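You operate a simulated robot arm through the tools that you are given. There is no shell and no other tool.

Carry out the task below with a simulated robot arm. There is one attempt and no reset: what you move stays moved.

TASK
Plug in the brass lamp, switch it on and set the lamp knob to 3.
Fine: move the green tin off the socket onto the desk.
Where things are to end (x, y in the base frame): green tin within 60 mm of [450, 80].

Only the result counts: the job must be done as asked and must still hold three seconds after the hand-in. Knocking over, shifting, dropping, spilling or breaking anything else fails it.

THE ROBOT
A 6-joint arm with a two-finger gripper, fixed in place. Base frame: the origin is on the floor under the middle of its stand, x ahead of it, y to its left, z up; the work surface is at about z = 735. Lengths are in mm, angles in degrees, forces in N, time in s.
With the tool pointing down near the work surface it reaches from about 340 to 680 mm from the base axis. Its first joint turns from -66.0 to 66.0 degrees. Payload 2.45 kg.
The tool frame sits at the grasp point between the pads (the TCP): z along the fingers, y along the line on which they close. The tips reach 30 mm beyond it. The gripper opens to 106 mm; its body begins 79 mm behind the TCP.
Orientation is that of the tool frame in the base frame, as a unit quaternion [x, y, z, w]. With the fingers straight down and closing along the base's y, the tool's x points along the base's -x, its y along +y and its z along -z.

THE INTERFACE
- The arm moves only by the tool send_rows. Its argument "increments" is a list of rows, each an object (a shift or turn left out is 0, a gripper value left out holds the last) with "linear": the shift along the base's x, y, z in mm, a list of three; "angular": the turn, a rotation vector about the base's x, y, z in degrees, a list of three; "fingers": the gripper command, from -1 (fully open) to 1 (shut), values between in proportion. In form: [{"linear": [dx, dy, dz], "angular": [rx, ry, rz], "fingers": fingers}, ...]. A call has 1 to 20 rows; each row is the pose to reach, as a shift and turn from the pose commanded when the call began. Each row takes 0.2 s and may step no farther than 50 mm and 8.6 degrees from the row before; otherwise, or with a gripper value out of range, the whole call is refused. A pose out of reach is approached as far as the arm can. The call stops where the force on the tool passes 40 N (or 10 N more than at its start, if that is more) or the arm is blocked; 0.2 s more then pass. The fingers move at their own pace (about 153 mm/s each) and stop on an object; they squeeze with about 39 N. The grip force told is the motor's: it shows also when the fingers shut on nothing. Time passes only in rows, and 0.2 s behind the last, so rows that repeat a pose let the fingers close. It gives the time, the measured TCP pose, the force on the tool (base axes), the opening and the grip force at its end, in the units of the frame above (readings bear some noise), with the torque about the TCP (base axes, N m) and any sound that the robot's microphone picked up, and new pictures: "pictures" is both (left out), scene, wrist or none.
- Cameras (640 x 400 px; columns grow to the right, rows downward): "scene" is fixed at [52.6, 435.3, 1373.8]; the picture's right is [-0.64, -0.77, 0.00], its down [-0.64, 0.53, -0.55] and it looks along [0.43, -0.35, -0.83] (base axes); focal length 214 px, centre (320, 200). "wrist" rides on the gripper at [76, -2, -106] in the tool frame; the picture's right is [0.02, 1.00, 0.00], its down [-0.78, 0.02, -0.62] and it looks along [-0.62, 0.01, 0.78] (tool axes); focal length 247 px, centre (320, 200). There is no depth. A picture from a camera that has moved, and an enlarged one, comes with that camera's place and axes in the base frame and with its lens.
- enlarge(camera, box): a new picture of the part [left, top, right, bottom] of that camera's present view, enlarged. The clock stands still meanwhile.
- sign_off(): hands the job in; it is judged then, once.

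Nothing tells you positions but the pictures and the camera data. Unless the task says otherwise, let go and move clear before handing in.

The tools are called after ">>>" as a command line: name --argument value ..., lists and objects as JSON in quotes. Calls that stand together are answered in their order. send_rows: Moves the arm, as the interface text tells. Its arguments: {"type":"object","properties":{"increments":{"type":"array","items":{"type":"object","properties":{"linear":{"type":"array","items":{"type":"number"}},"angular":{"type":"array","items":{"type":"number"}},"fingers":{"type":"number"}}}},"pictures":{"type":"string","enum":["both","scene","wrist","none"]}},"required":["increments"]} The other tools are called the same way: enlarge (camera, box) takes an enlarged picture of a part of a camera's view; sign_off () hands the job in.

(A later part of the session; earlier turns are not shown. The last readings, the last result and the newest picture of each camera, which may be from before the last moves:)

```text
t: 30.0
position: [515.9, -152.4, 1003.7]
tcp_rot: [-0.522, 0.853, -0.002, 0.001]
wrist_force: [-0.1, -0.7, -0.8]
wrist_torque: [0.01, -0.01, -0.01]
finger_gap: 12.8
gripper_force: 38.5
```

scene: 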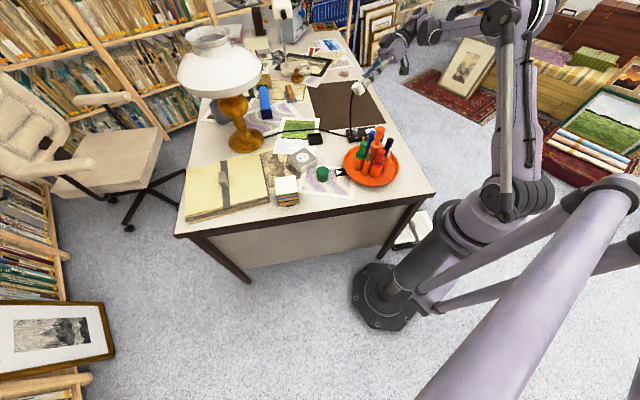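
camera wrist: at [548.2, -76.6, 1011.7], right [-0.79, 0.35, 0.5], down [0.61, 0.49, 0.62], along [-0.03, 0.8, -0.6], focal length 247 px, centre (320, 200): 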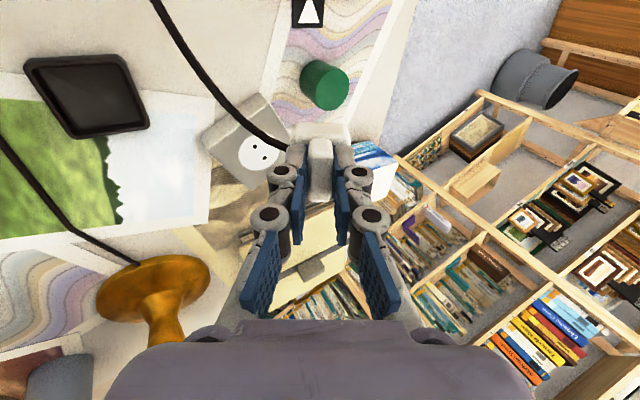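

The tool is upright again at (516, -152, 1004). I'll travel to above the socket while turning to 90 degrees, then lower to z about 900.

>>> send_rows --increments '[{"linear": [7, 42, 0], "angular": [0, 0, 4.5], "fingers": 1}, {"linear": [15, 85, 0], "angular": [0, 0, 9]}, {"linear": [22, 127, 0], "angular": [0, 0, 13.5]}, {"linear": [30, 170, 0], "angular": [0, 0, 18]}, {"linear": [37, 212, 0], "angular": [0, 0, 22.5]}, {"linear": [44, 254, 0], "angular": [0, 0, 27]}, {"linear": [44, 254, -40], "angular": [0, 0, 27]}, {"linear": [44, 254, -80], "angular": [0, 0, 27]}, {"linear": [44, 254, -104], "angular": [0, 0, 27]}, {"linear": [44, 254, -104], "angular": [0, 0, 27]}]' --pictures "both"

>>> enlarge --camera "wrist" --box '[240, 60, 400, 220]'

>>> enlarge --camera "scene" --box '[260, 90, 360, 190]'

```text
t: 32.2
position: [560.2, 104.4, 899.8]
tcp_rot: [-0.707, 0.708, 0.0, 0.002]
wrist_force: [-0.5, 0.3, -1.5]
wrist_torque: [-0.01, 0.0, -0.02]
finger_gap: 13.1
gripper_force: 39.0
camera wrist: at [561.6, 27.9, 1005.8], right [-1.0, -0.02, 0.0], down [-0.02, 0.78, 0.62], along [-0.01, 0.62, -0.78], focal length 247 px, centre (320, 200)
```

scene: 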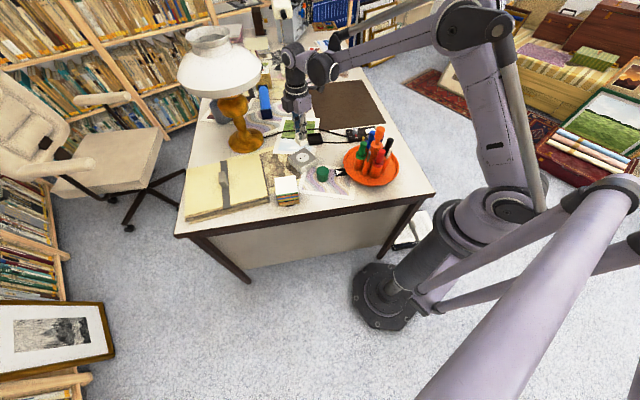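
wrist: 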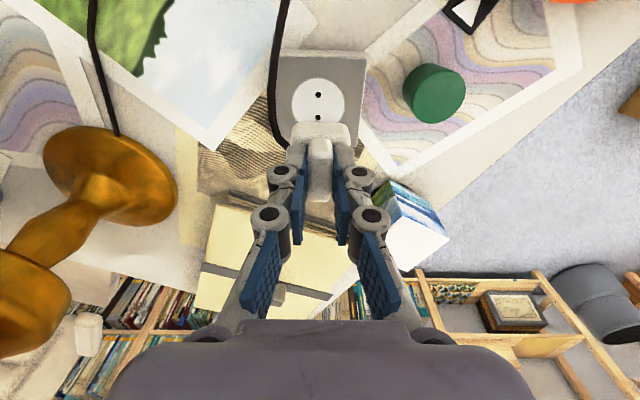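

```text
2.50 times, centred on (320, 140) of wrist
camera zoom: at [561.6, 27.9, 1005.8], right [-1.0, -0.02, 0.0], down [-0.02, 0.78, 0.62], along [-0.01, 0.62, -0.78], focal length 617 px, centre (320, 350)
```

zoom: 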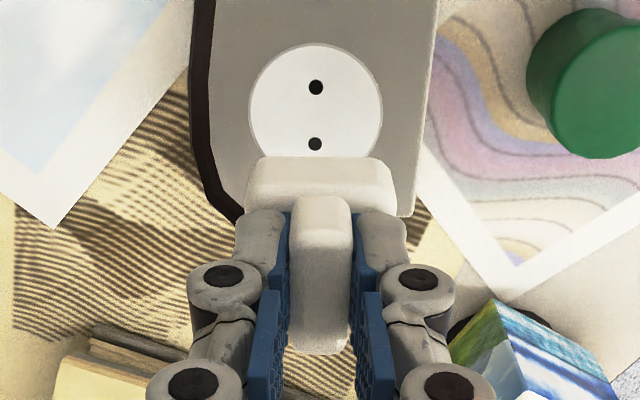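

```text
4.00 times, centred on (310, 140) of scene
camera zoom: at [52.6, 435.3, 1373.8], right [-0.64, -0.77, 0.0], down [-0.64, 0.53, -0.55], along [0.43, -0.35, -0.83], focal length 858 px, centre (360, 440)
```

zoom: 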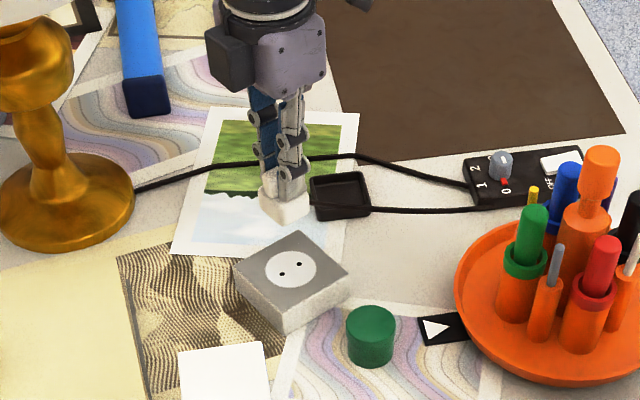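

The plug ridge is now parallel to the hole line. The socket centre is about 2 mm toward +x of the plug, so I'll correct that and descend to about 12 mm above the socket.

>>> send_rows --increments '[{"linear": [1.8, 0, -15], "fingers": 1}, {"linear": [1.8, 0, -30]}, {"linear": [1.8, 0, -45]}, {"linear": [1.8, 0, -56]}, {"linear": [1.8, 0, -56]}]' --pictures "both"

>>> enlarge --camera "wrist" --box '[240, 60, 400, 220]'

>>> enlarge --camera "scene" --box '[275, 125, 335, 185]'

```text
t: 33.4
position: [561.1, 101.7, 843.7]
tcp_rot: [-0.706, 0.708, 0.0, 0.001]
wrist_force: [0.3, 0.1, -0.4]
wrist_torque: [0.0, -0.02, 0.0]
finger_gap: 12.9
gripper_force: 39.0
camera wrist: at [563.4, 26.6, 950.3], right [-1.0, -0.02, 0.0], down [-0.02, 0.78, 0.62], along [-0.01, 0.62, -0.78], focal length 247 px, centre (320, 200)
```

scene: 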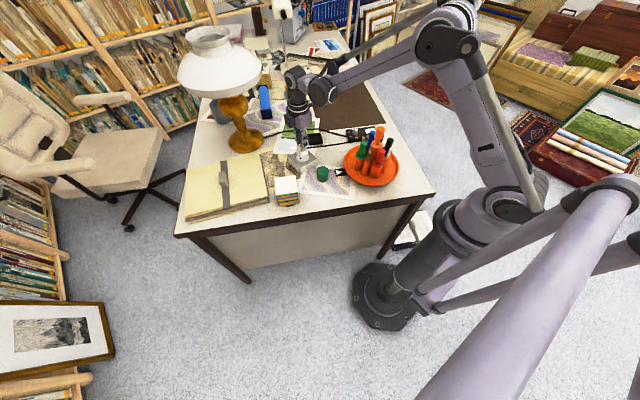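
wrist: 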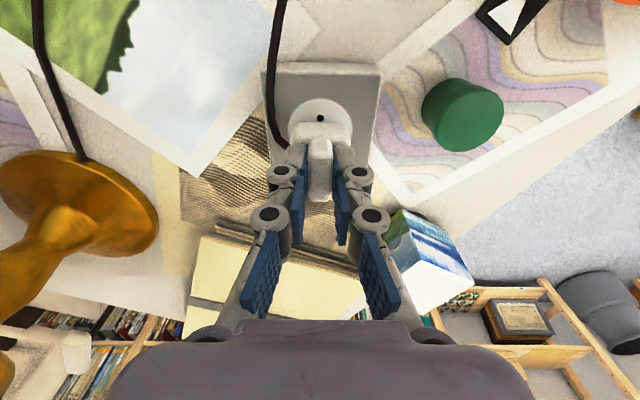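

```text
2.50 times, centred on (320, 140) of wrist
camera zoom: at [563.4, 26.6, 950.3], right [-1.0, -0.02, 0.0], down [-0.02, 0.78, 0.62], along [-0.01, 0.62, -0.78], focal length 617 px, centre (320, 350)
```

zoom: 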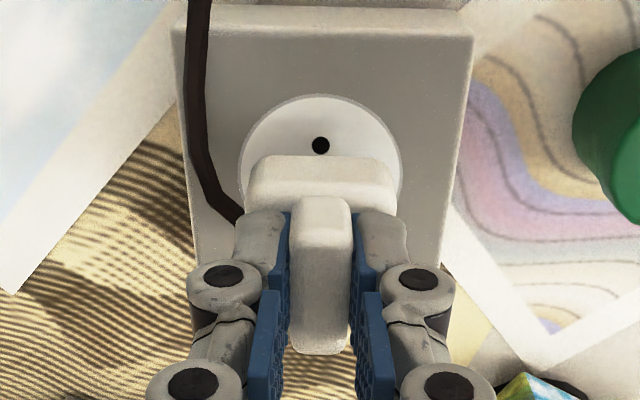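

```text
6.67 times, centred on (305, 155) of scene
camera zoom: at [52.6, 435.3, 1373.8], right [-0.64, -0.77, 0.0], down [-0.64, 0.53, -0.55], along [0.43, -0.35, -0.83], focal length 1430 px, centre (420, 500)
```

zoom: 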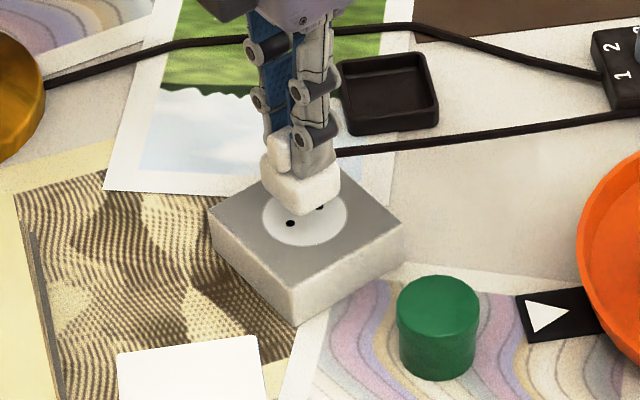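

The plug is about 12 mm above the socket and centred laterally. I'll lower it slowly and watch the force and sound.

>>> send_rows --increments '[{"linear": [0, 0, -3], "fingers": 1}, {"linear": [0, 0, -6]}, {"linear": [0, 0, -8]}, {"linear": [0, 0, -8]}]' --pictures "wrist"

>>> enlarge --camera "scene" --box '[280, 135, 330, 175]'

>>> enlarge --camera "wrist" --box '[260, 60, 380, 160]'

```text
t: 34.4
position: [560.2, 102.6, 837.7]
tcp_rot: [-0.706, 0.708, -0.001, 0.001]
wrist_force: [-0.2, -0.5, -1.3]
wrist_torque: [0.0, 0.0, 0.03]
finger_gap: 13.0
gripper_force: 39.4
camera wrist: at [563.1, 26.3, 943.1], right [-1.0, -0.02, 0.0], down [-0.02, 0.78, 0.62], along [-0.01, 0.62, -0.78], focal length 247 px, centre (320, 200)
```

wrist: 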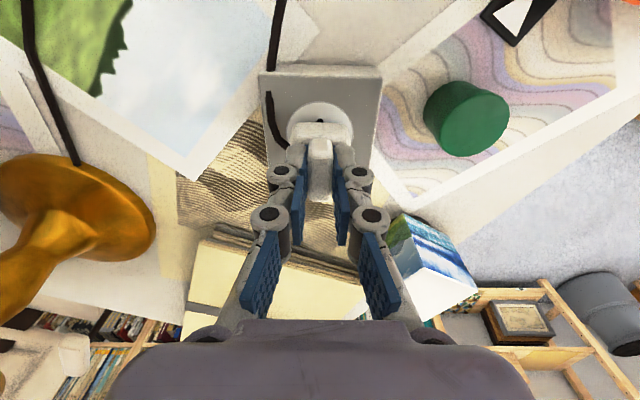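

```text
10.00 times, centred on (305, 155) of scene
camera zoom: at [52.6, 435.3, 1373.8], right [-0.64, -0.77, 0.0], down [-0.64, 0.53, -0.55], along [0.43, -0.35, -0.83], focal length 2145 px, centre (470, 650)
```

zoom: 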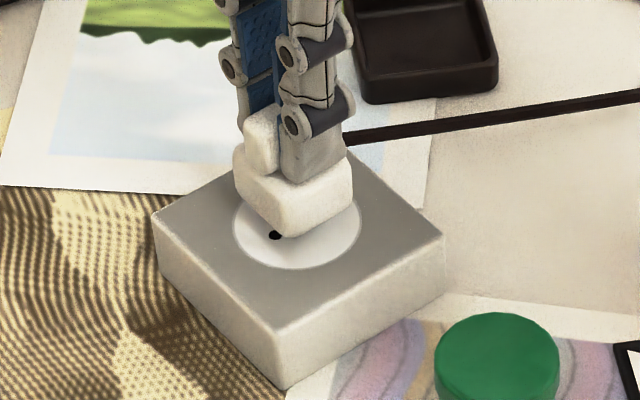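

```text
4.00 times, centred on (320, 110) of wrist
camera zoom: at [563.1, 26.3, 943.1], right [-1.0, -0.02, 0.0], down [-0.02, 0.78, 0.62], along [-0.01, 0.62, -0.78], focal length 988 px, centre (320, 560)
```

zoom: 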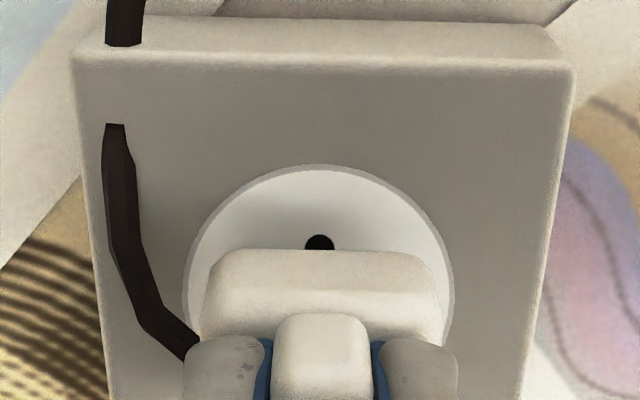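

The plug is a few millimetres above the disc and well aligned. I'll continue down to contact.

>>> send_rows --increments '[{"linear": [0, 0, -1], "fingers": 1}, {"linear": [0, 0, -2]}, {"linear": [0, 0, -3]}, {"linear": [0, 0, -4]}, {"linear": [0, 0, -4]}]' --pictures "none"

>>> enlarge --camera "scene" --box '[280, 135, 330, 175]'

```text
t: 35.6
position: [561.7, 101.3, 832.3]
tcp_rot: [-0.707, 0.708, -0.001, 0.0]
wrist_force: [0.2, -0.3, -0.7]
wrist_torque: [0.0, -0.01, 0.02]
finger_gap: 13.1
gripper_force: 39.0
```

```text
10.00 times, centred on (305, 155) of scene
camera zoom: at [52.6, 435.3, 1373.8], right [-0.64, -0.77, 0.0], down [-0.64, 0.53, -0.55], along [0.43, -0.35, -0.83], focal length 2145 px, centre (470, 650)
```

zoom: 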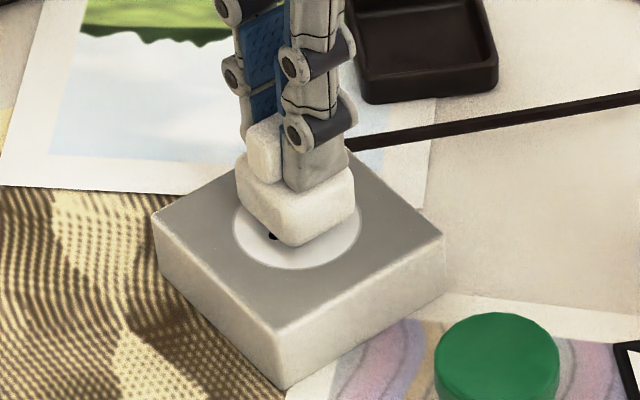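

There is no contact yet, so I'll keep lowering in 1 mm steps.

>>> send_rows --increments '[{"linear": [0, 0, -1], "fingers": 1}, {"linear": [0, 0, -2]}, {"linear": [0, 0, -3]}, {"linear": [0, 0, -3]}]' --pictures "none"

>>> enlarge --camera "scene" --box '[280, 135, 330, 175]'

```text
t: 36.6
position: [561.9, 102.2, 829.2]
tcp_rot: [-0.706, 0.708, -0.001, 0.0]
wrist_force: [0.8, -0.3, -0.2]
wrist_torque: [0.0, 0.01, -0.01]
finger_gap: 13.0
gripper_force: 38.7
```

```text
10.00 times, centred on (305, 155) of scene
camera zoom: at [52.6, 435.3, 1373.8], right [-0.64, -0.77, 0.0], down [-0.64, 0.53, -0.55], along [0.43, -0.35, -0.83], focal length 2145 px, centre (470, 650)
```

zoom: 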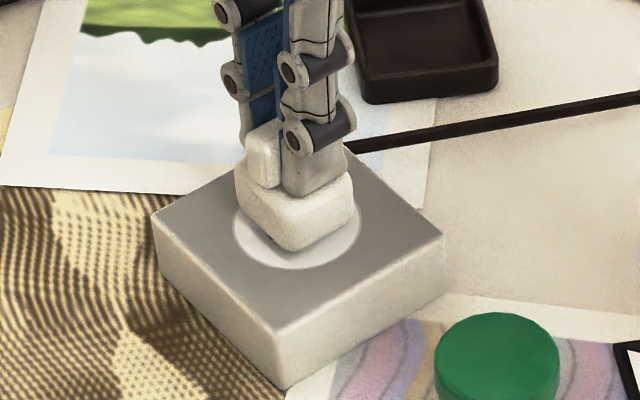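

>>> send_rows --increments '[{"linear": [0, 0, -1], "fingers": 1}, {"linear": [0, 0, -2]}, {"linear": [0, 0, -2]}]' --pictures "none"

```text
t: 37.4
position: [561.7, 101.6, 827.9]
tcp_rot: [-0.706, 0.708, 0.0, 0.002]
wrist_force: [0.7, -0.5, -0.1]
wrist_torque: [0.0, 0.0, 0.01]
finger_gap: 13.0
gripper_force: 39.0
```

>>> send_rows --increments '[{"linear": [0, 0, -1], "fingers": 1}, {"linear": [0, 0, -2]}, {"linear": [0, 0, -2]}]' --pictures "wrist"

>>> enlarge --camera "scene" --box '[280, 135, 330, 175]'

>>> enlarge --camera "wrist" --box '[260, 60, 380, 160]'

```text
t: 38.2
position: [561.6, 102.3, 825.3]
tcp_rot: [-0.706, 0.708, 0.0, 0.0]
wrist_force: [-0.3, -1.0, -0.4]
wrist_torque: [-0.02, 0.01, 0.01]
finger_gap: 13.0
gripper_force: 38.9
camera wrist: at [562.8, 26.2, 931.4], right [-1.0, -0.02, 0.0], down [-0.02, 0.78, 0.62], along [-0.01, 0.62, -0.78], focal length 247 px, centre (320, 200)
```

wrist: 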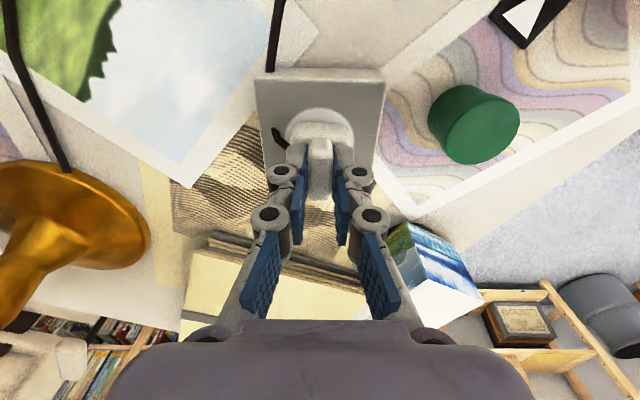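

```text
10.00 times, centred on (305, 155) of scene
camera zoom: at [52.6, 435.3, 1373.8], right [-0.64, -0.77, 0.0], down [-0.64, 0.53, -0.55], along [0.43, -0.35, -0.83], focal length 2145 px, centre (470, 650)
```

zoom: 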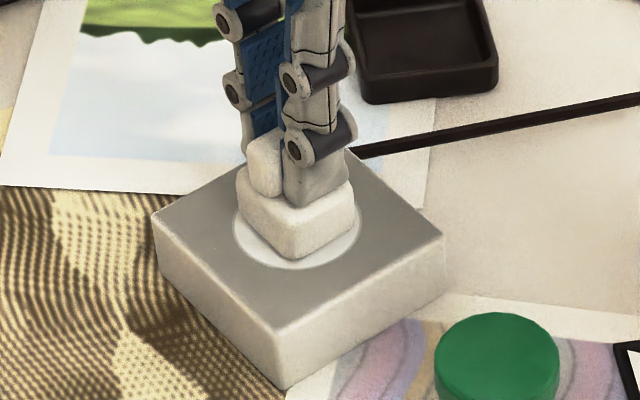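

```text
4.00 times, centred on (320, 110) of wrist
camera zoom: at [562.8, 26.2, 931.4], right [-1.0, -0.02, 0.0], down [-0.02, 0.78, 0.62], along [-0.01, 0.62, -0.78], focal length 988 px, centre (320, 560)
```

zoom: 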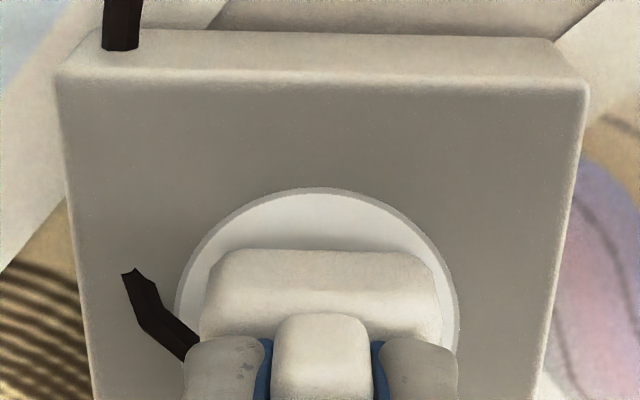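

The plug is entering the disc area with no contact force yet. I'll keep lowering slowly.

>>> send_rows --increments '[{"linear": [0, 0, -1], "fingers": 1}, {"linear": [0, 0, -2]}, {"linear": [0, 0, -2]}]' --pictures "none"

>>> enlarge --camera "scene" --box '[285, 140, 325, 170]'

```text
t: 39.0
position: [563.1, 100.4, 824.0]
tcp_rot: [-0.707, 0.707, -0.002, 0.001]
wrist_force: [7.5, -1.1, 37.6]
wrist_torque: [0.01, -0.17, -0.02]
finger_gap: 13.0
gripper_force: 39.3
heard: snap
```

```text
13.33 times, centred on (305, 155) of scene
camera zoom: at [52.1, 435.1, 1373.9], right [-0.64, -0.77, 0.0], down [-0.64, 0.53, -0.55], along [0.43, -0.35, -0.83], focal length 2860 px, centre (520, 800)
```

zoom: 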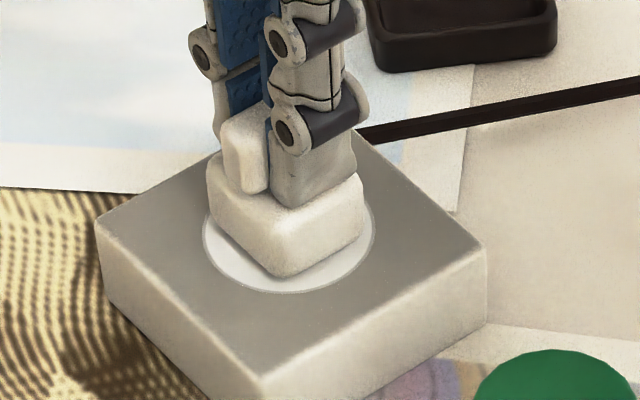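

I heard a snap with a firm contact force, so the plug appears seated. I'll release the ridge gently and rise.

>>> send_rows --increments '[{"linear": [0, 0, 0.5], "fingers": 0.7}, {"linear": [0, 0, 0.5], "fingers": 0.45}, {"linear": [0, 0, 0.5], "fingers": 0.45}, {"linear": [0, 0, 10]}, {"linear": [0, 0, 35]}, {"linear": [0, 0, 75]}, {"linear": [0, 0, 110]}, {"linear": [0, 0, 110]}]' --pictures "both"

>>> enlarge --camera "scene" --box '[280, 130, 340, 180]'

>>> enlarge --camera "wrist" --box '[240, 30, 400, 150]'

```text
t: 40.8
position: [561.1, 102.1, 934.3]
tcp_rot: [-0.707, 0.707, 0.0, 0.001]
wrist_force: [-0.1, 0.4, 0.4]
wrist_torque: [-0.02, 0.0, -0.03]
finger_gap: 29.4
gripper_force: 0.1
camera wrist: at [562.6, 26.1, 1040.6], right [-1.0, -0.02, 0.0], down [-0.02, 0.78, 0.62], along [-0.01, 0.62, -0.78], focal length 247 px, centre (320, 200)
```

scene: 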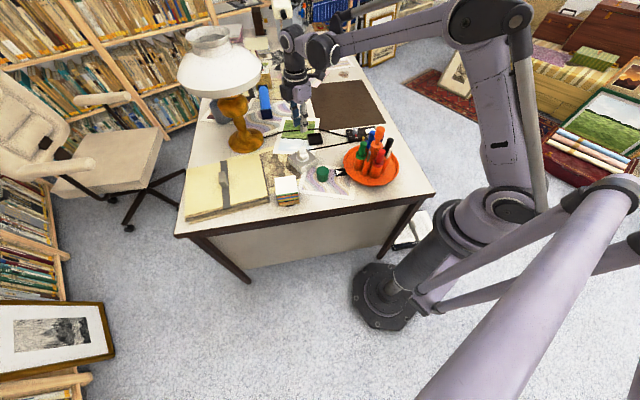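
wrist: 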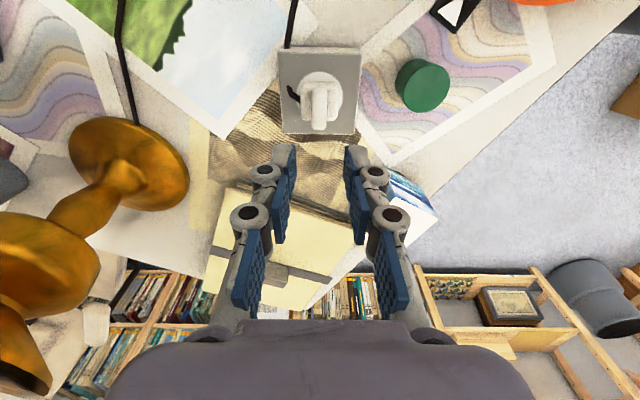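

```text
8.00 times, centred on (310, 155) of scene
camera zoom: at [52.6, 435.3, 1373.8], right [-0.64, -0.77, 0.0], down [-0.64, 0.53, -0.55], along [0.43, -0.35, -0.83], focal length 1716 px, centre (400, 560)
```

zoom: 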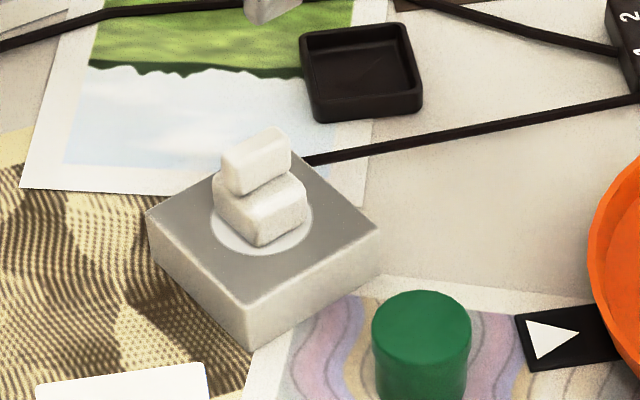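

```text
3.33 times, centred on (320, 90) of wrist
camera zoom: at [562.6, 26.1, 1040.6], right [-1.0, -0.02, 0.0], down [-0.02, 0.78, 0.62], along [-0.01, 0.62, -0.78], focal length 823 px, centre (320, 567)
```

zoom: 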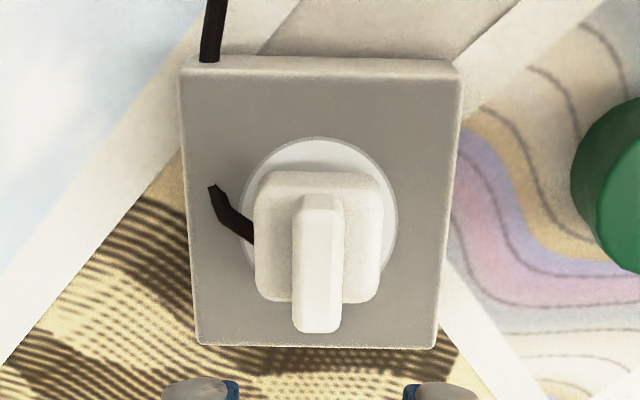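

The plug sits squarely on the socket disc. Next I'll go above the control box with the tool turned back to yaw 0 to look at the switch and knob.

>>> send_rows --increments '[{"linear": [-1, -20, 10], "angular": [0, 0, -7.5], "fingers": 0.45}, {"linear": [-2, -45, 10], "angular": [0, 0, -15]}, {"linear": [-4, -70, 10], "angular": [0, 0, -22.5]}, {"linear": [-5, -95, 10], "angular": [0, 0, -30]}, {"linear": [-6, -120, 10], "angular": [0, 0, -37.5]}, {"linear": [-8, -145, 10], "angular": [0, 0, -45]}, {"linear": [-9, -170, 10], "angular": [0, 0, -52.5]}, {"linear": [-11, -195, 10], "angular": [0, 0, -60]}, {"linear": [-12, -220, 5], "angular": [0, 0, -67.5]}, {"linear": [-14, -245, -5], "angular": [0, 0, -75]}, {"linear": [-15, -270, -20], "angular": [0, 0, -82.5]}, {"linear": [-16, -292, -34], "angular": [0, 0, -90]}, {"linear": [-16, -292, -34], "angular": [0, 0, -90]}]' --pictures "both"

>>> enlarge --camera "wrist" --box '[240, 20, 400, 140]'

>>> enlarge --camera "scene" --box '[335, 110, 385, 150]'

```text
t: 43.6
position: [543.5, -190.6, 901.3]
tcp_rot: [0.001, 1.0, 0.0, 0.0]
wrist_force: [-0.9, 0.5, -0.2]
wrist_torque: [0.03, -0.02, 0.0]
finger_gap: 29.3
gripper_force: 0.1
camera wrist: at [466.9, -190.8, 1006.8], right [-0.02, 1.0, 0.0], down [0.78, 0.02, 0.62], along [0.62, 0.01, -0.78], focal length 247 px, centre (320, 200)
```

scene: 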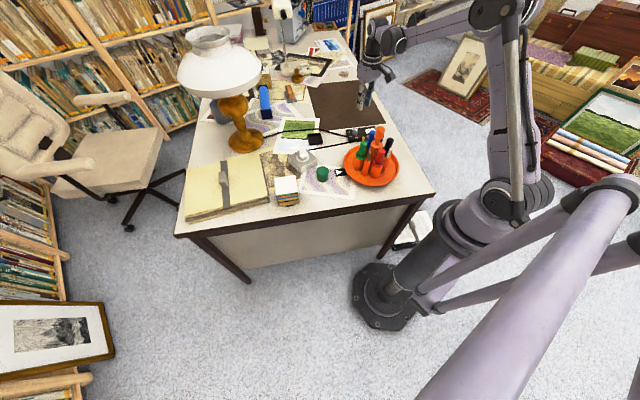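
wrist: 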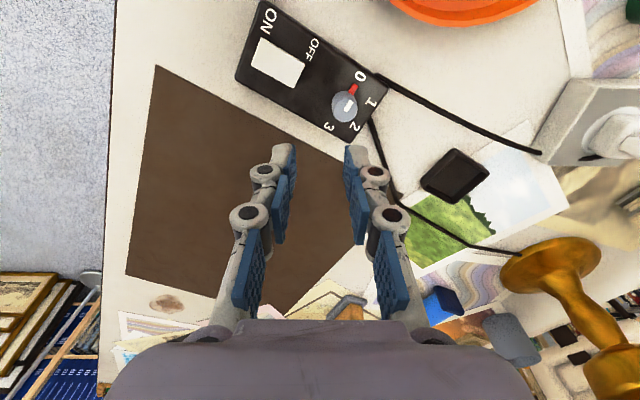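

```text
3.33 times, centred on (320, 80) of wrist
camera zoom: at [466.9, -190.8, 1006.8], right [-0.02, 1.0, 0.0], down [0.78, 0.02, 0.62], along [0.62, 0.01, -0.78], focal length 823 px, centre (320, 600)
```

zoom: 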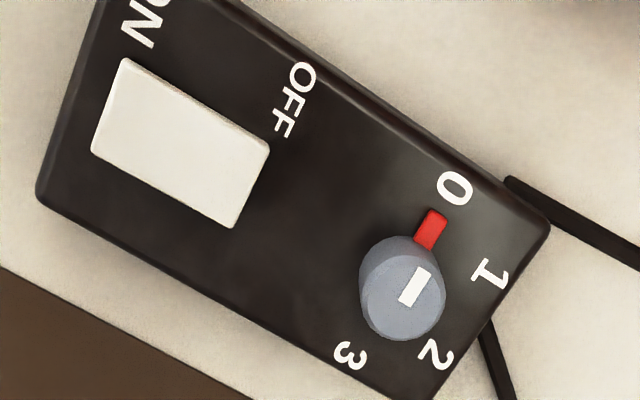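

```text
10.00 times, centred on (360, 130) of scene
camera zoom: at [52.6, 435.3, 1373.8], right [-0.64, -0.77, 0.0], down [-0.64, 0.53, -0.55], along [0.43, -0.35, -0.83], focal length 2145 px, centre (-80, 900)
```

zoom: 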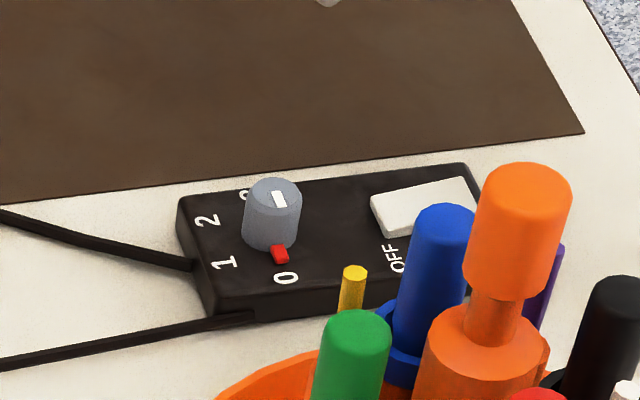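

The knob is centred near (544, -167.5), with labels 0 to 3 spaced 60 degrees clockwise as seen from above, so it needs a 180 degree clockwise turn. The rocker switch is near (510, -229) with its ON end toward -y. I'll look closer at the rocker's tilt.

>>> enlarge --camera "wrist" --box '[230, 0, 330, 90]'

>>> enlarge --camera "scene" --box '[350, 115, 380, 145]'

```text
4.44 times, centred on (280, 45) of wrist
camera zoom: at [466.9, -190.8, 1006.8], right [-0.02, 1.0, 0.0], down [0.78, 0.02, 0.62], along [0.62, 0.01, -0.78], focal length 1098 px, centre (498, 889)
```

zoom: 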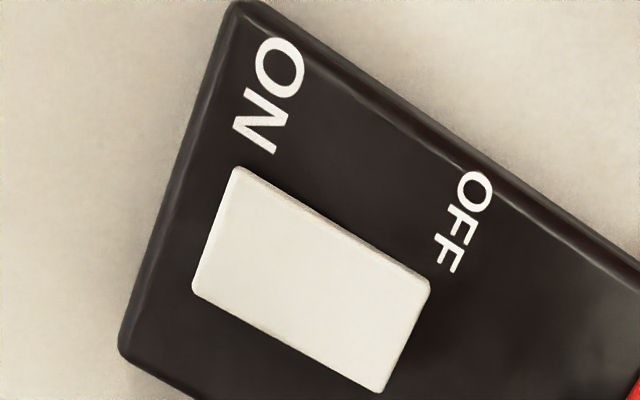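

```text
13.33 times, centred on (365, 130) of scene
camera zoom: at [52.6, 435.3, 1373.8], right [-0.64, -0.77, 0.0], down [-0.64, 0.53, -0.55], along [0.43, -0.35, -0.83], focal length 2860 px, centre (-280, 1133)
```

zoom: 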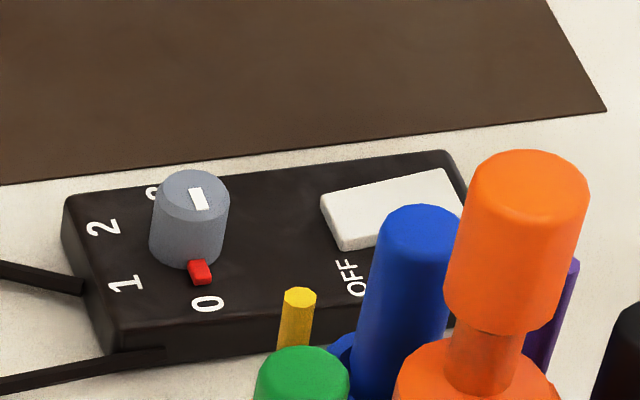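

The labels confirm that the -y end of the rocker is ON, so pressing that end makes it ON whatever its present state. I'll close the fingers, turn to -28 degrees and hover above that end.

>>> send_rows --increments '[{"linear": [-10, -12, 0], "angular": [0, 0, -7], "fingers": 1}, {"linear": [-20, -25, 0], "angular": [0, 0, -14]}, {"linear": [-30, -38, 0], "angular": [0, 0, -21]}, {"linear": [-39.8, -50.2, 0], "angular": [0, 0, -28]}, {"linear": [-39.8, -50.2, -30], "angular": [0, 0, -28]}, {"linear": [-39.8, -50.2, -60], "angular": [0, 0, -28]}, {"linear": [-39.8, -50.2, -60], "angular": [0, 0, -28]}]' --pictures "both"

>>> enlarge --camera "wrist" --box '[240, 60, 400, 220]'

>>> enlarge --camera "scene" --box '[335, 80, 395, 150]'

```text
t: 45.2
position: [506.2, -238.1, 839.4]
tcp_rot: [0.243, 0.97, -0.001, 0.001]
wrist_force: [0.5, 0.4, -0.3]
wrist_torque: [0.01, 0.02, -0.01]
finger_gap: 0.0
gripper_force: 27.9
camera wrist: at [437.4, -202.9, 945.2], right [0.45, 0.89, 0.0], down [0.7, -0.35, 0.62], along [0.55, -0.28, -0.78], focal length 247 px, centre (320, 200)
```

scene: 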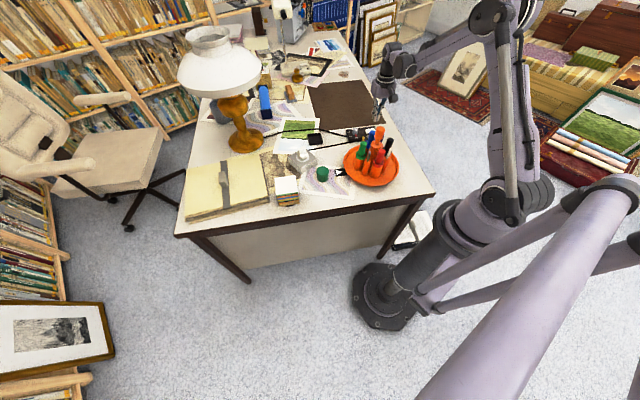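
wrist: 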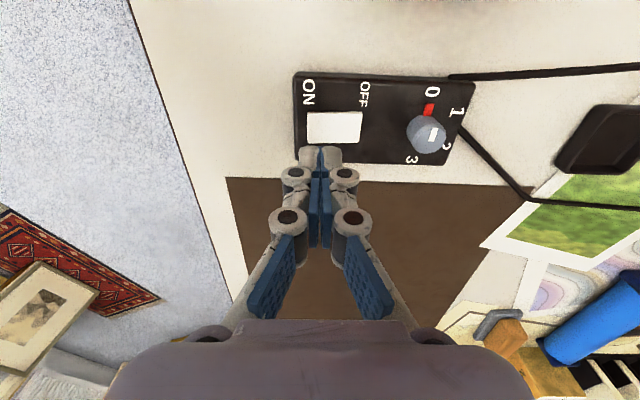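

```text
2.50 times, centred on (320, 140) of wrist
camera zoom: at [437.4, -202.9, 945.2], right [0.45, 0.89, 0.0], down [0.7, -0.35, 0.62], along [0.55, -0.28, -0.78], focal length 617 px, centre (320, 350)
```

zoom: 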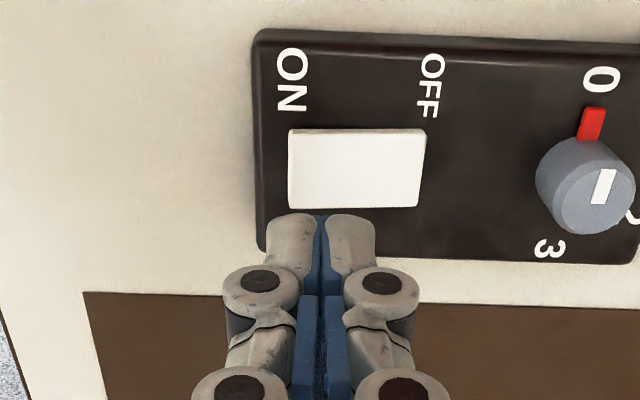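

```text
5.71 times, centred on (365, 115) of scene
camera zoom: at [52.6, 435.3, 1373.8], right [-0.64, -0.77, 0.0], down [-0.64, 0.53, -0.55], along [0.43, -0.35, -0.83], focal length 1226 px, centre (63, 686)
```

zoom: 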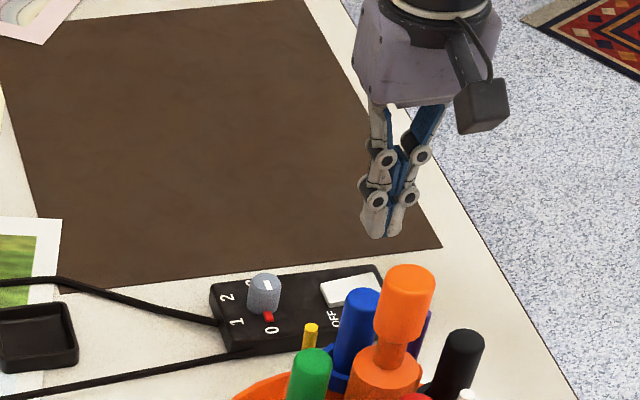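

The closed fingers are aligned over the ON half of the rocker. I'll descend to just above it, then press in small steps.

>>> send_rows --increments '[{"linear": [-1.3, -0.4, -15], "fingers": 1}, {"linear": [-1.3, -0.4, -28]}, {"linear": [-1.3, -0.4, -36]}, {"linear": [-1.3, -0.4, -38]}, {"linear": [-1.3, -0.4, -38]}]' --pictures "wrist"

>>> enlarge --camera "wrist" --box '[240, 60, 400, 220]'

>>> enlarge --camera "scene" --box '[335, 100, 395, 150]'

```text
t: 46.4
position: [505.5, -239.6, 802.9]
tcp_rot: [0.243, 0.97, -0.001, 0.0]
wrist_force: [0.2, -0.3, 0.3]
wrist_torque: [0.01, -0.01, -0.02]
finger_gap: 0.0
gripper_force: 28.7
camera wrist: at [436.3, -204.1, 907.9], right [0.45, 0.89, 0.0], down [0.7, -0.35, 0.62], along [0.55, -0.28, -0.78], focal length 247 px, centre (320, 200)
```

wrist: 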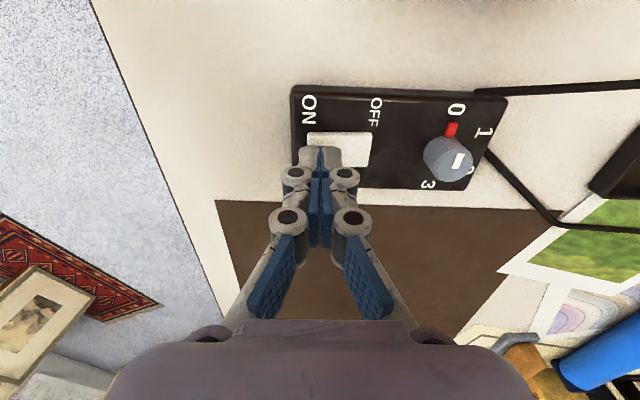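

```text
2.50 times, centred on (320, 140) of wrist
camera zoom: at [436.3, -204.1, 907.9], right [0.45, 0.89, 0.0], down [0.7, -0.35, 0.62], along [0.55, -0.28, -0.78], focal length 617 px, centre (320, 350)
```

zoom: 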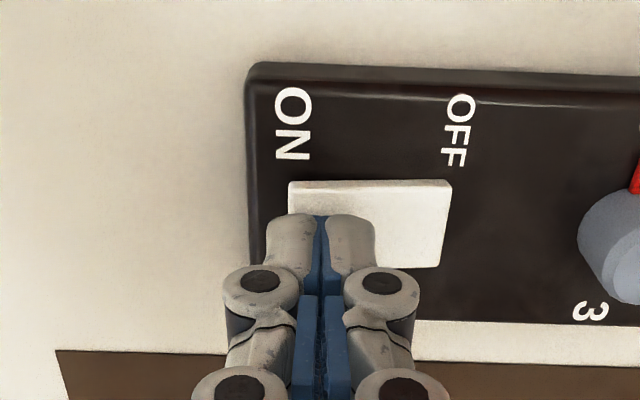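

```text
8.00 times, centred on (365, 125) of scene
camera zoom: at [52.6, 435.3, 1373.8], right [-0.64, -0.77, 0.0], down [-0.64, 0.53, -0.55], along [0.43, -0.35, -0.83], focal length 1716 px, centre (-40, 800)
```

zoom: 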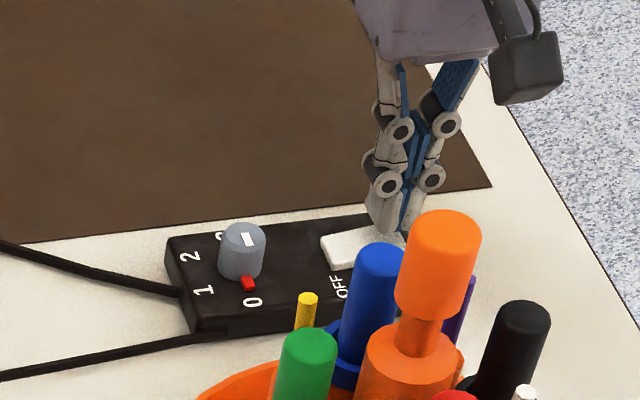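

The rocker's ON end is raised, so the switch is currently off. I'll press down in 1 mm steps.

>>> send_rows --increments '[{"linear": [0, 0, -1], "fingers": 1}, {"linear": [0, 0, -2]}, {"linear": [0, 0, -3]}, {"linear": [0, 0, -4]}, {"linear": [0, 0, -4]}]' --pictures "none"

```text
t: 47.6
position: [503.6, -240.9, 797.9]
tcp_rot: [0.243, 0.97, 0.0, 0.0]
wrist_force: [0.6, 0.5, -0.6]
wrist_torque: [-0.02, 0.0, 0.02]
finger_gap: 0.0
gripper_force: 29.0
```

>>> send_rows --increments '[{"linear": [0, 0, -1], "fingers": 1}, {"linear": [0, 0, -2]}, {"linear": [0, 0, -3]}, {"linear": [0, 0, -4]}, {"linear": [0, 0, -4]}]' --pictures "none"

>>> enlarge --camera "wrist" --box '[240, 60, 400, 220]'

```text
t: 48.8
position: [503.9, -241.4, 793.9]
tcp_rot: [0.242, 0.97, -0.001, -0.001]
wrist_force: [0.3, 0.1, 0.4]
wrist_torque: [0.01, 0.02, 0.02]
finger_gap: 0.1
gripper_force: 28.1
```

```text
2.50 times, centred on (320, 140) of wrist
camera zoom: at [435.9, -205.1, 899.4], right [0.45, 0.89, 0.0], down [0.7, -0.35, 0.62], along [0.55, -0.28, -0.78], focal length 617 px, centre (320, 350)
```

zoom: 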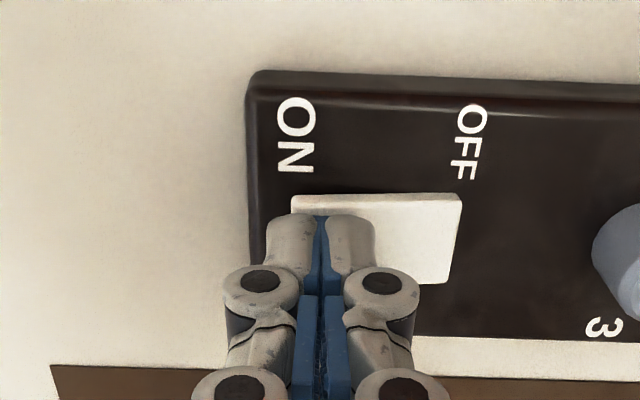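

>>> send_rows --increments '[{"linear": [0, 0, -1], "fingers": 1}, {"linear": [0, 0, -2]}, {"linear": [0, 0, -3]}, {"linear": [0, 0, -3]}]' --pictures "none"

>>> enlarge --camera "wrist" --box '[240, 60, 400, 220]'

```text
t: 49.8
position: [503.3, -240.8, 790.6]
tcp_rot: [0.244, 0.97, -0.002, 0.0]
wrist_force: [-5.2, -7.6, 2.5]
wrist_torque: [-0.27, 0.13, -0.1]
finger_gap: 0.0
gripper_force: 28.9
```

```text
2.50 times, centred on (320, 140) of wrist
camera zoom: at [435.8, -205.4, 896.5], right [0.45, 0.89, 0.0], down [0.7, -0.35, 0.62], along [0.55, -0.28, -0.78], focal length 617 px, centre (320, 350)
```

zoom: 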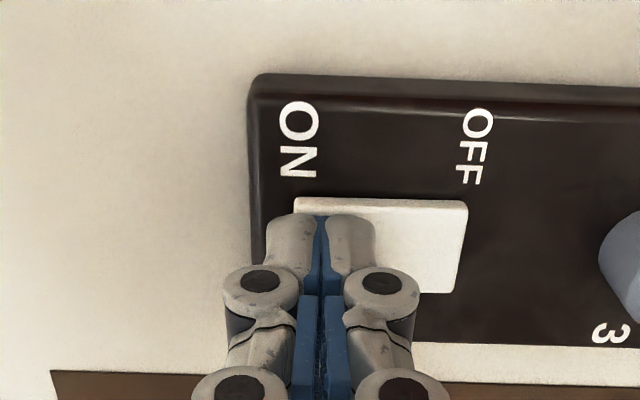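

The fingertips are touching the rocker's sloped ON end. I'll press a little further.

>>> send_rows --increments '[{"linear": [0, 0, -1], "fingers": 1}, {"linear": [0, 0, -2]}, {"linear": [0, 0, -2]}]' --pictures "none"

>>> enlarge --camera "wrist" --box '[240, 60, 400, 220]'

```text
t: 50.6
position: [504.3, -239.5, 790.2]
tcp_rot: [0.243, 0.97, 0.0, 0.0]
wrist_force: [-0.8, -4.9, 15.3]
wrist_torque: [-0.04, -0.05, -0.07]
finger_gap: 0.0
gripper_force: 29.0
```

```text
2.50 times, centred on (320, 140) of wrist
camera zoom: at [436.0, -204.5, 895.2], right [0.45, 0.89, 0.0], down [0.7, -0.35, 0.62], along [0.56, -0.28, -0.78], focal length 617 px, centre (320, 350)
```

zoom: 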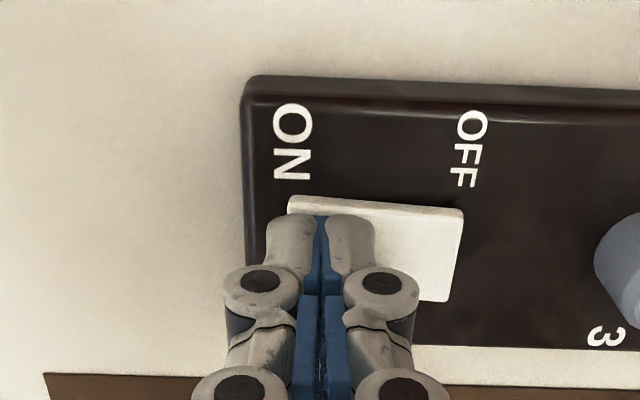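

>>> send_rows --increments '[{"linear": [0, 0, -1], "fingers": 1}, {"linear": [0, 0, -2]}, {"linear": [0, 0, -2]}]' --pictures "none"

>>> enlarge --camera "wrist" --box '[240, 60, 400, 220]'

```text
t: 51.3
position: [504.0, -240.3, 789.1]
tcp_rot: [0.243, 0.97, -0.001, 0.0]
wrist_force: [-1.4, 0.9, 10.2]
wrist_torque: [0.07, 0.0, 0.01]
finger_gap: 0.0
gripper_force: 28.7
stopped in row 3: the force on the tool passed its limit at 42 N (the readings are from after the stop); the commanded pose is now the measured one
```

```text
2.50 times, centred on (320, 140) of wrist
camera zoom: at [436.1, -204.5, 895.3], right [0.45, 0.89, 0.0], down [0.7, -0.35, 0.62], along [0.55, -0.28, -0.78], focal length 617 px, centre (320, 350)
```

zoom: 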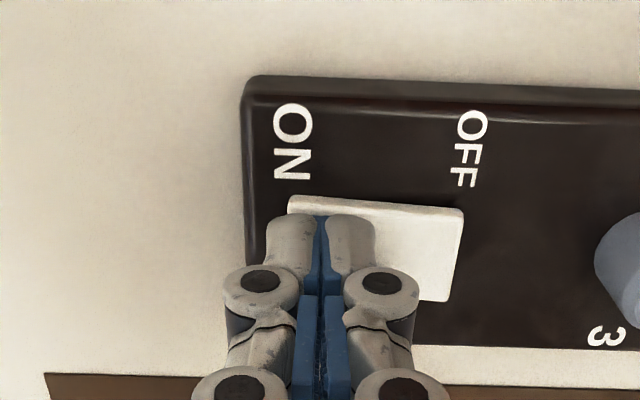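

Comparing edges before and after, the rocker tilted from OFF-end-low to ON-end-low before bottoming out, so it appears flipped. I'll rise and verify.

>>> send_rows --increments '[{"linear": [0, 0, 5], "fingers": 1}, {"linear": [0, 0, 20]}, {"linear": [0, 0, 40]}, {"linear": [0, 0, 50]}, {"linear": [0, 0, 50]}]' --pictures "both"

>>> enlarge --camera "wrist" --box '[240, 60, 400, 220]'

>>> enlarge --camera "scene" --box '[350, 115, 380, 145]'

```text
t: 52.5
position: [504.8, -240.5, 839.6]
tcp_rot: [0.243, 0.97, 0.0, 0.001]
wrist_force: [0.2, -0.1, -0.1]
wrist_torque: [-0.01, 0.01, -0.01]
finger_gap: 0.0
gripper_force: 28.2
camera wrist: at [436.6, -205.0, 945.5], right [0.45, 0.89, 0.0], down [0.7, -0.35, 0.62], along [0.56, -0.28, -0.78], focal length 247 px, centre (320, 200)
```

scene: 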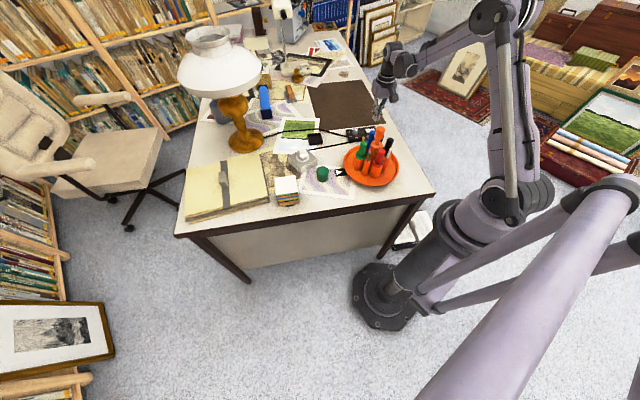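
wrist: 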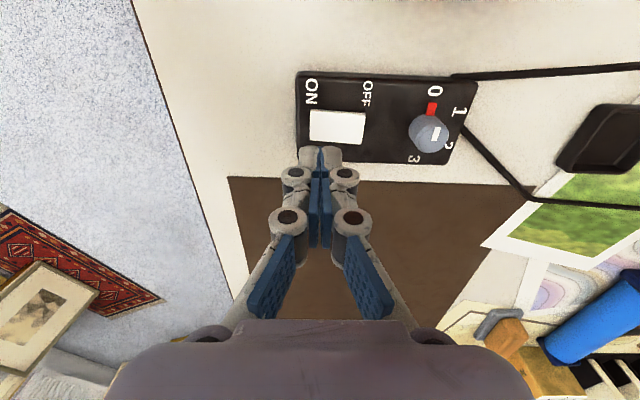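

```text
2.50 times, centred on (320, 140) of wrist
camera zoom: at [436.6, -205.0, 945.5], right [0.45, 0.89, 0.0], down [0.7, -0.35, 0.62], along [0.56, -0.28, -0.78], focal length 617 px, centre (320, 350)
```

zoom: 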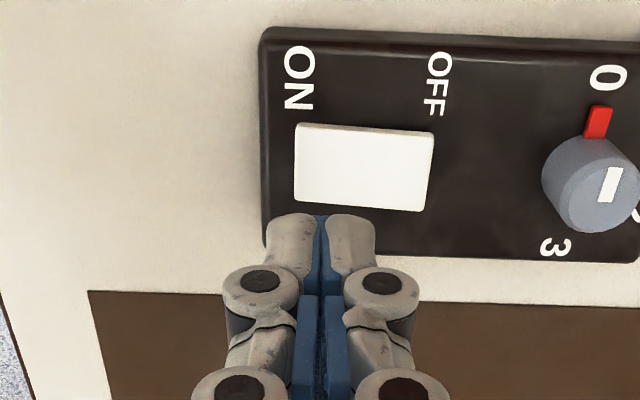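

```text
13.33 times, centred on (365, 130) of scene
camera zoom: at [52.6, 435.3, 1373.8], right [-0.64, -0.77, 0.0], down [-0.64, 0.53, -0.55], along [0.43, -0.35, -0.83], focal length 2860 px, centre (-280, 1133)
```

zoom: 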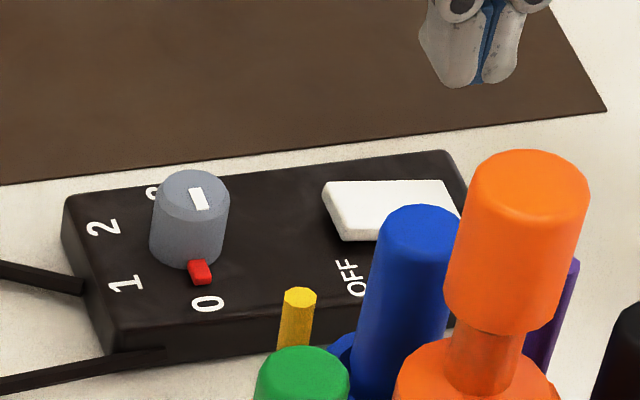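

The rocker's OFF end is now raised, so the switch is ON, and the box hasn't moved. Next is the knob. I'll go above it and first check in free air that yaw -90 is reachable.

>>> send_rows --increments '[{"linear": [5, 9, 30], "angular": [0, 0, -8], "fingers": 0.0}, {"linear": [10, 18, 60], "angular": [0, 0, -16]}, {"linear": [15, 27, 60], "angular": [0, 0, -24]}, {"linear": [20, 36, 60], "angular": [0, 0, -32]}, {"linear": [25, 45, 60], "angular": [0, 0, -40]}, {"linear": [30, 54, 60], "angular": [0, 0, -48]}, {"linear": [35, 63, 60], "angular": [0, 0, -56]}, {"linear": [40.2, 72.8, 60], "angular": [0, 0, -62]}, {"linear": [40.2, 72.8, 60], "angular": [0, 0, -62]}]' --pictures "wrist"

```text
t: 54.5
position: [545.3, -165.7, 898.0]
tcp_rot: [0.708, 0.706, -0.001, 0.001]
wrist_force: [-0.6, 1.4, 0.2]
wrist_torque: [0.0, 0.02, -0.02]
finger_gap: 53.1
gripper_force: 0.1
camera wrist: at [543.4, -89.1, 1004.9], right [1.0, 0.02, 0.0], down [0.02, -0.78, 0.62], along [0.01, -0.62, -0.78], focal length 247 px, centre (320, 200)
```

wrist: 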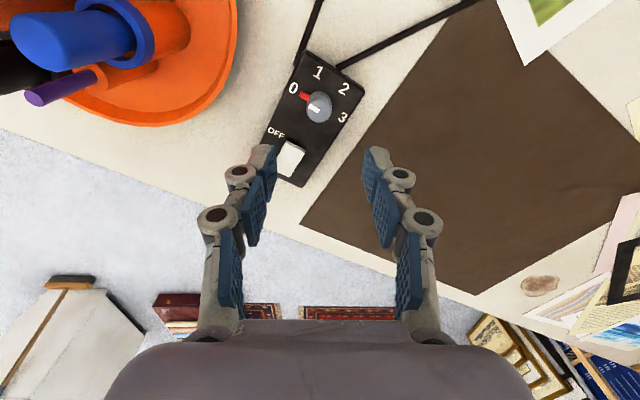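

Yaw -90 is reachable. I'll use this view to refine the knob's centre.

>>> enlarge --camera "wrist" --box '[270, 50, 370, 140]'

```text
4.44 times, centred on (320, 95) of wrist
camera zoom: at [543.4, -89.1, 1004.9], right [1.0, 0.02, 0.0], down [0.02, -0.78, 0.62], along [0.01, -0.62, -0.78], focal length 1098 px, centre (320, 667)
```

zoom: 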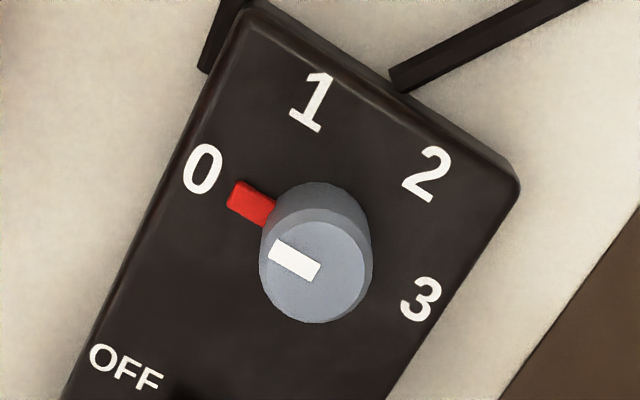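

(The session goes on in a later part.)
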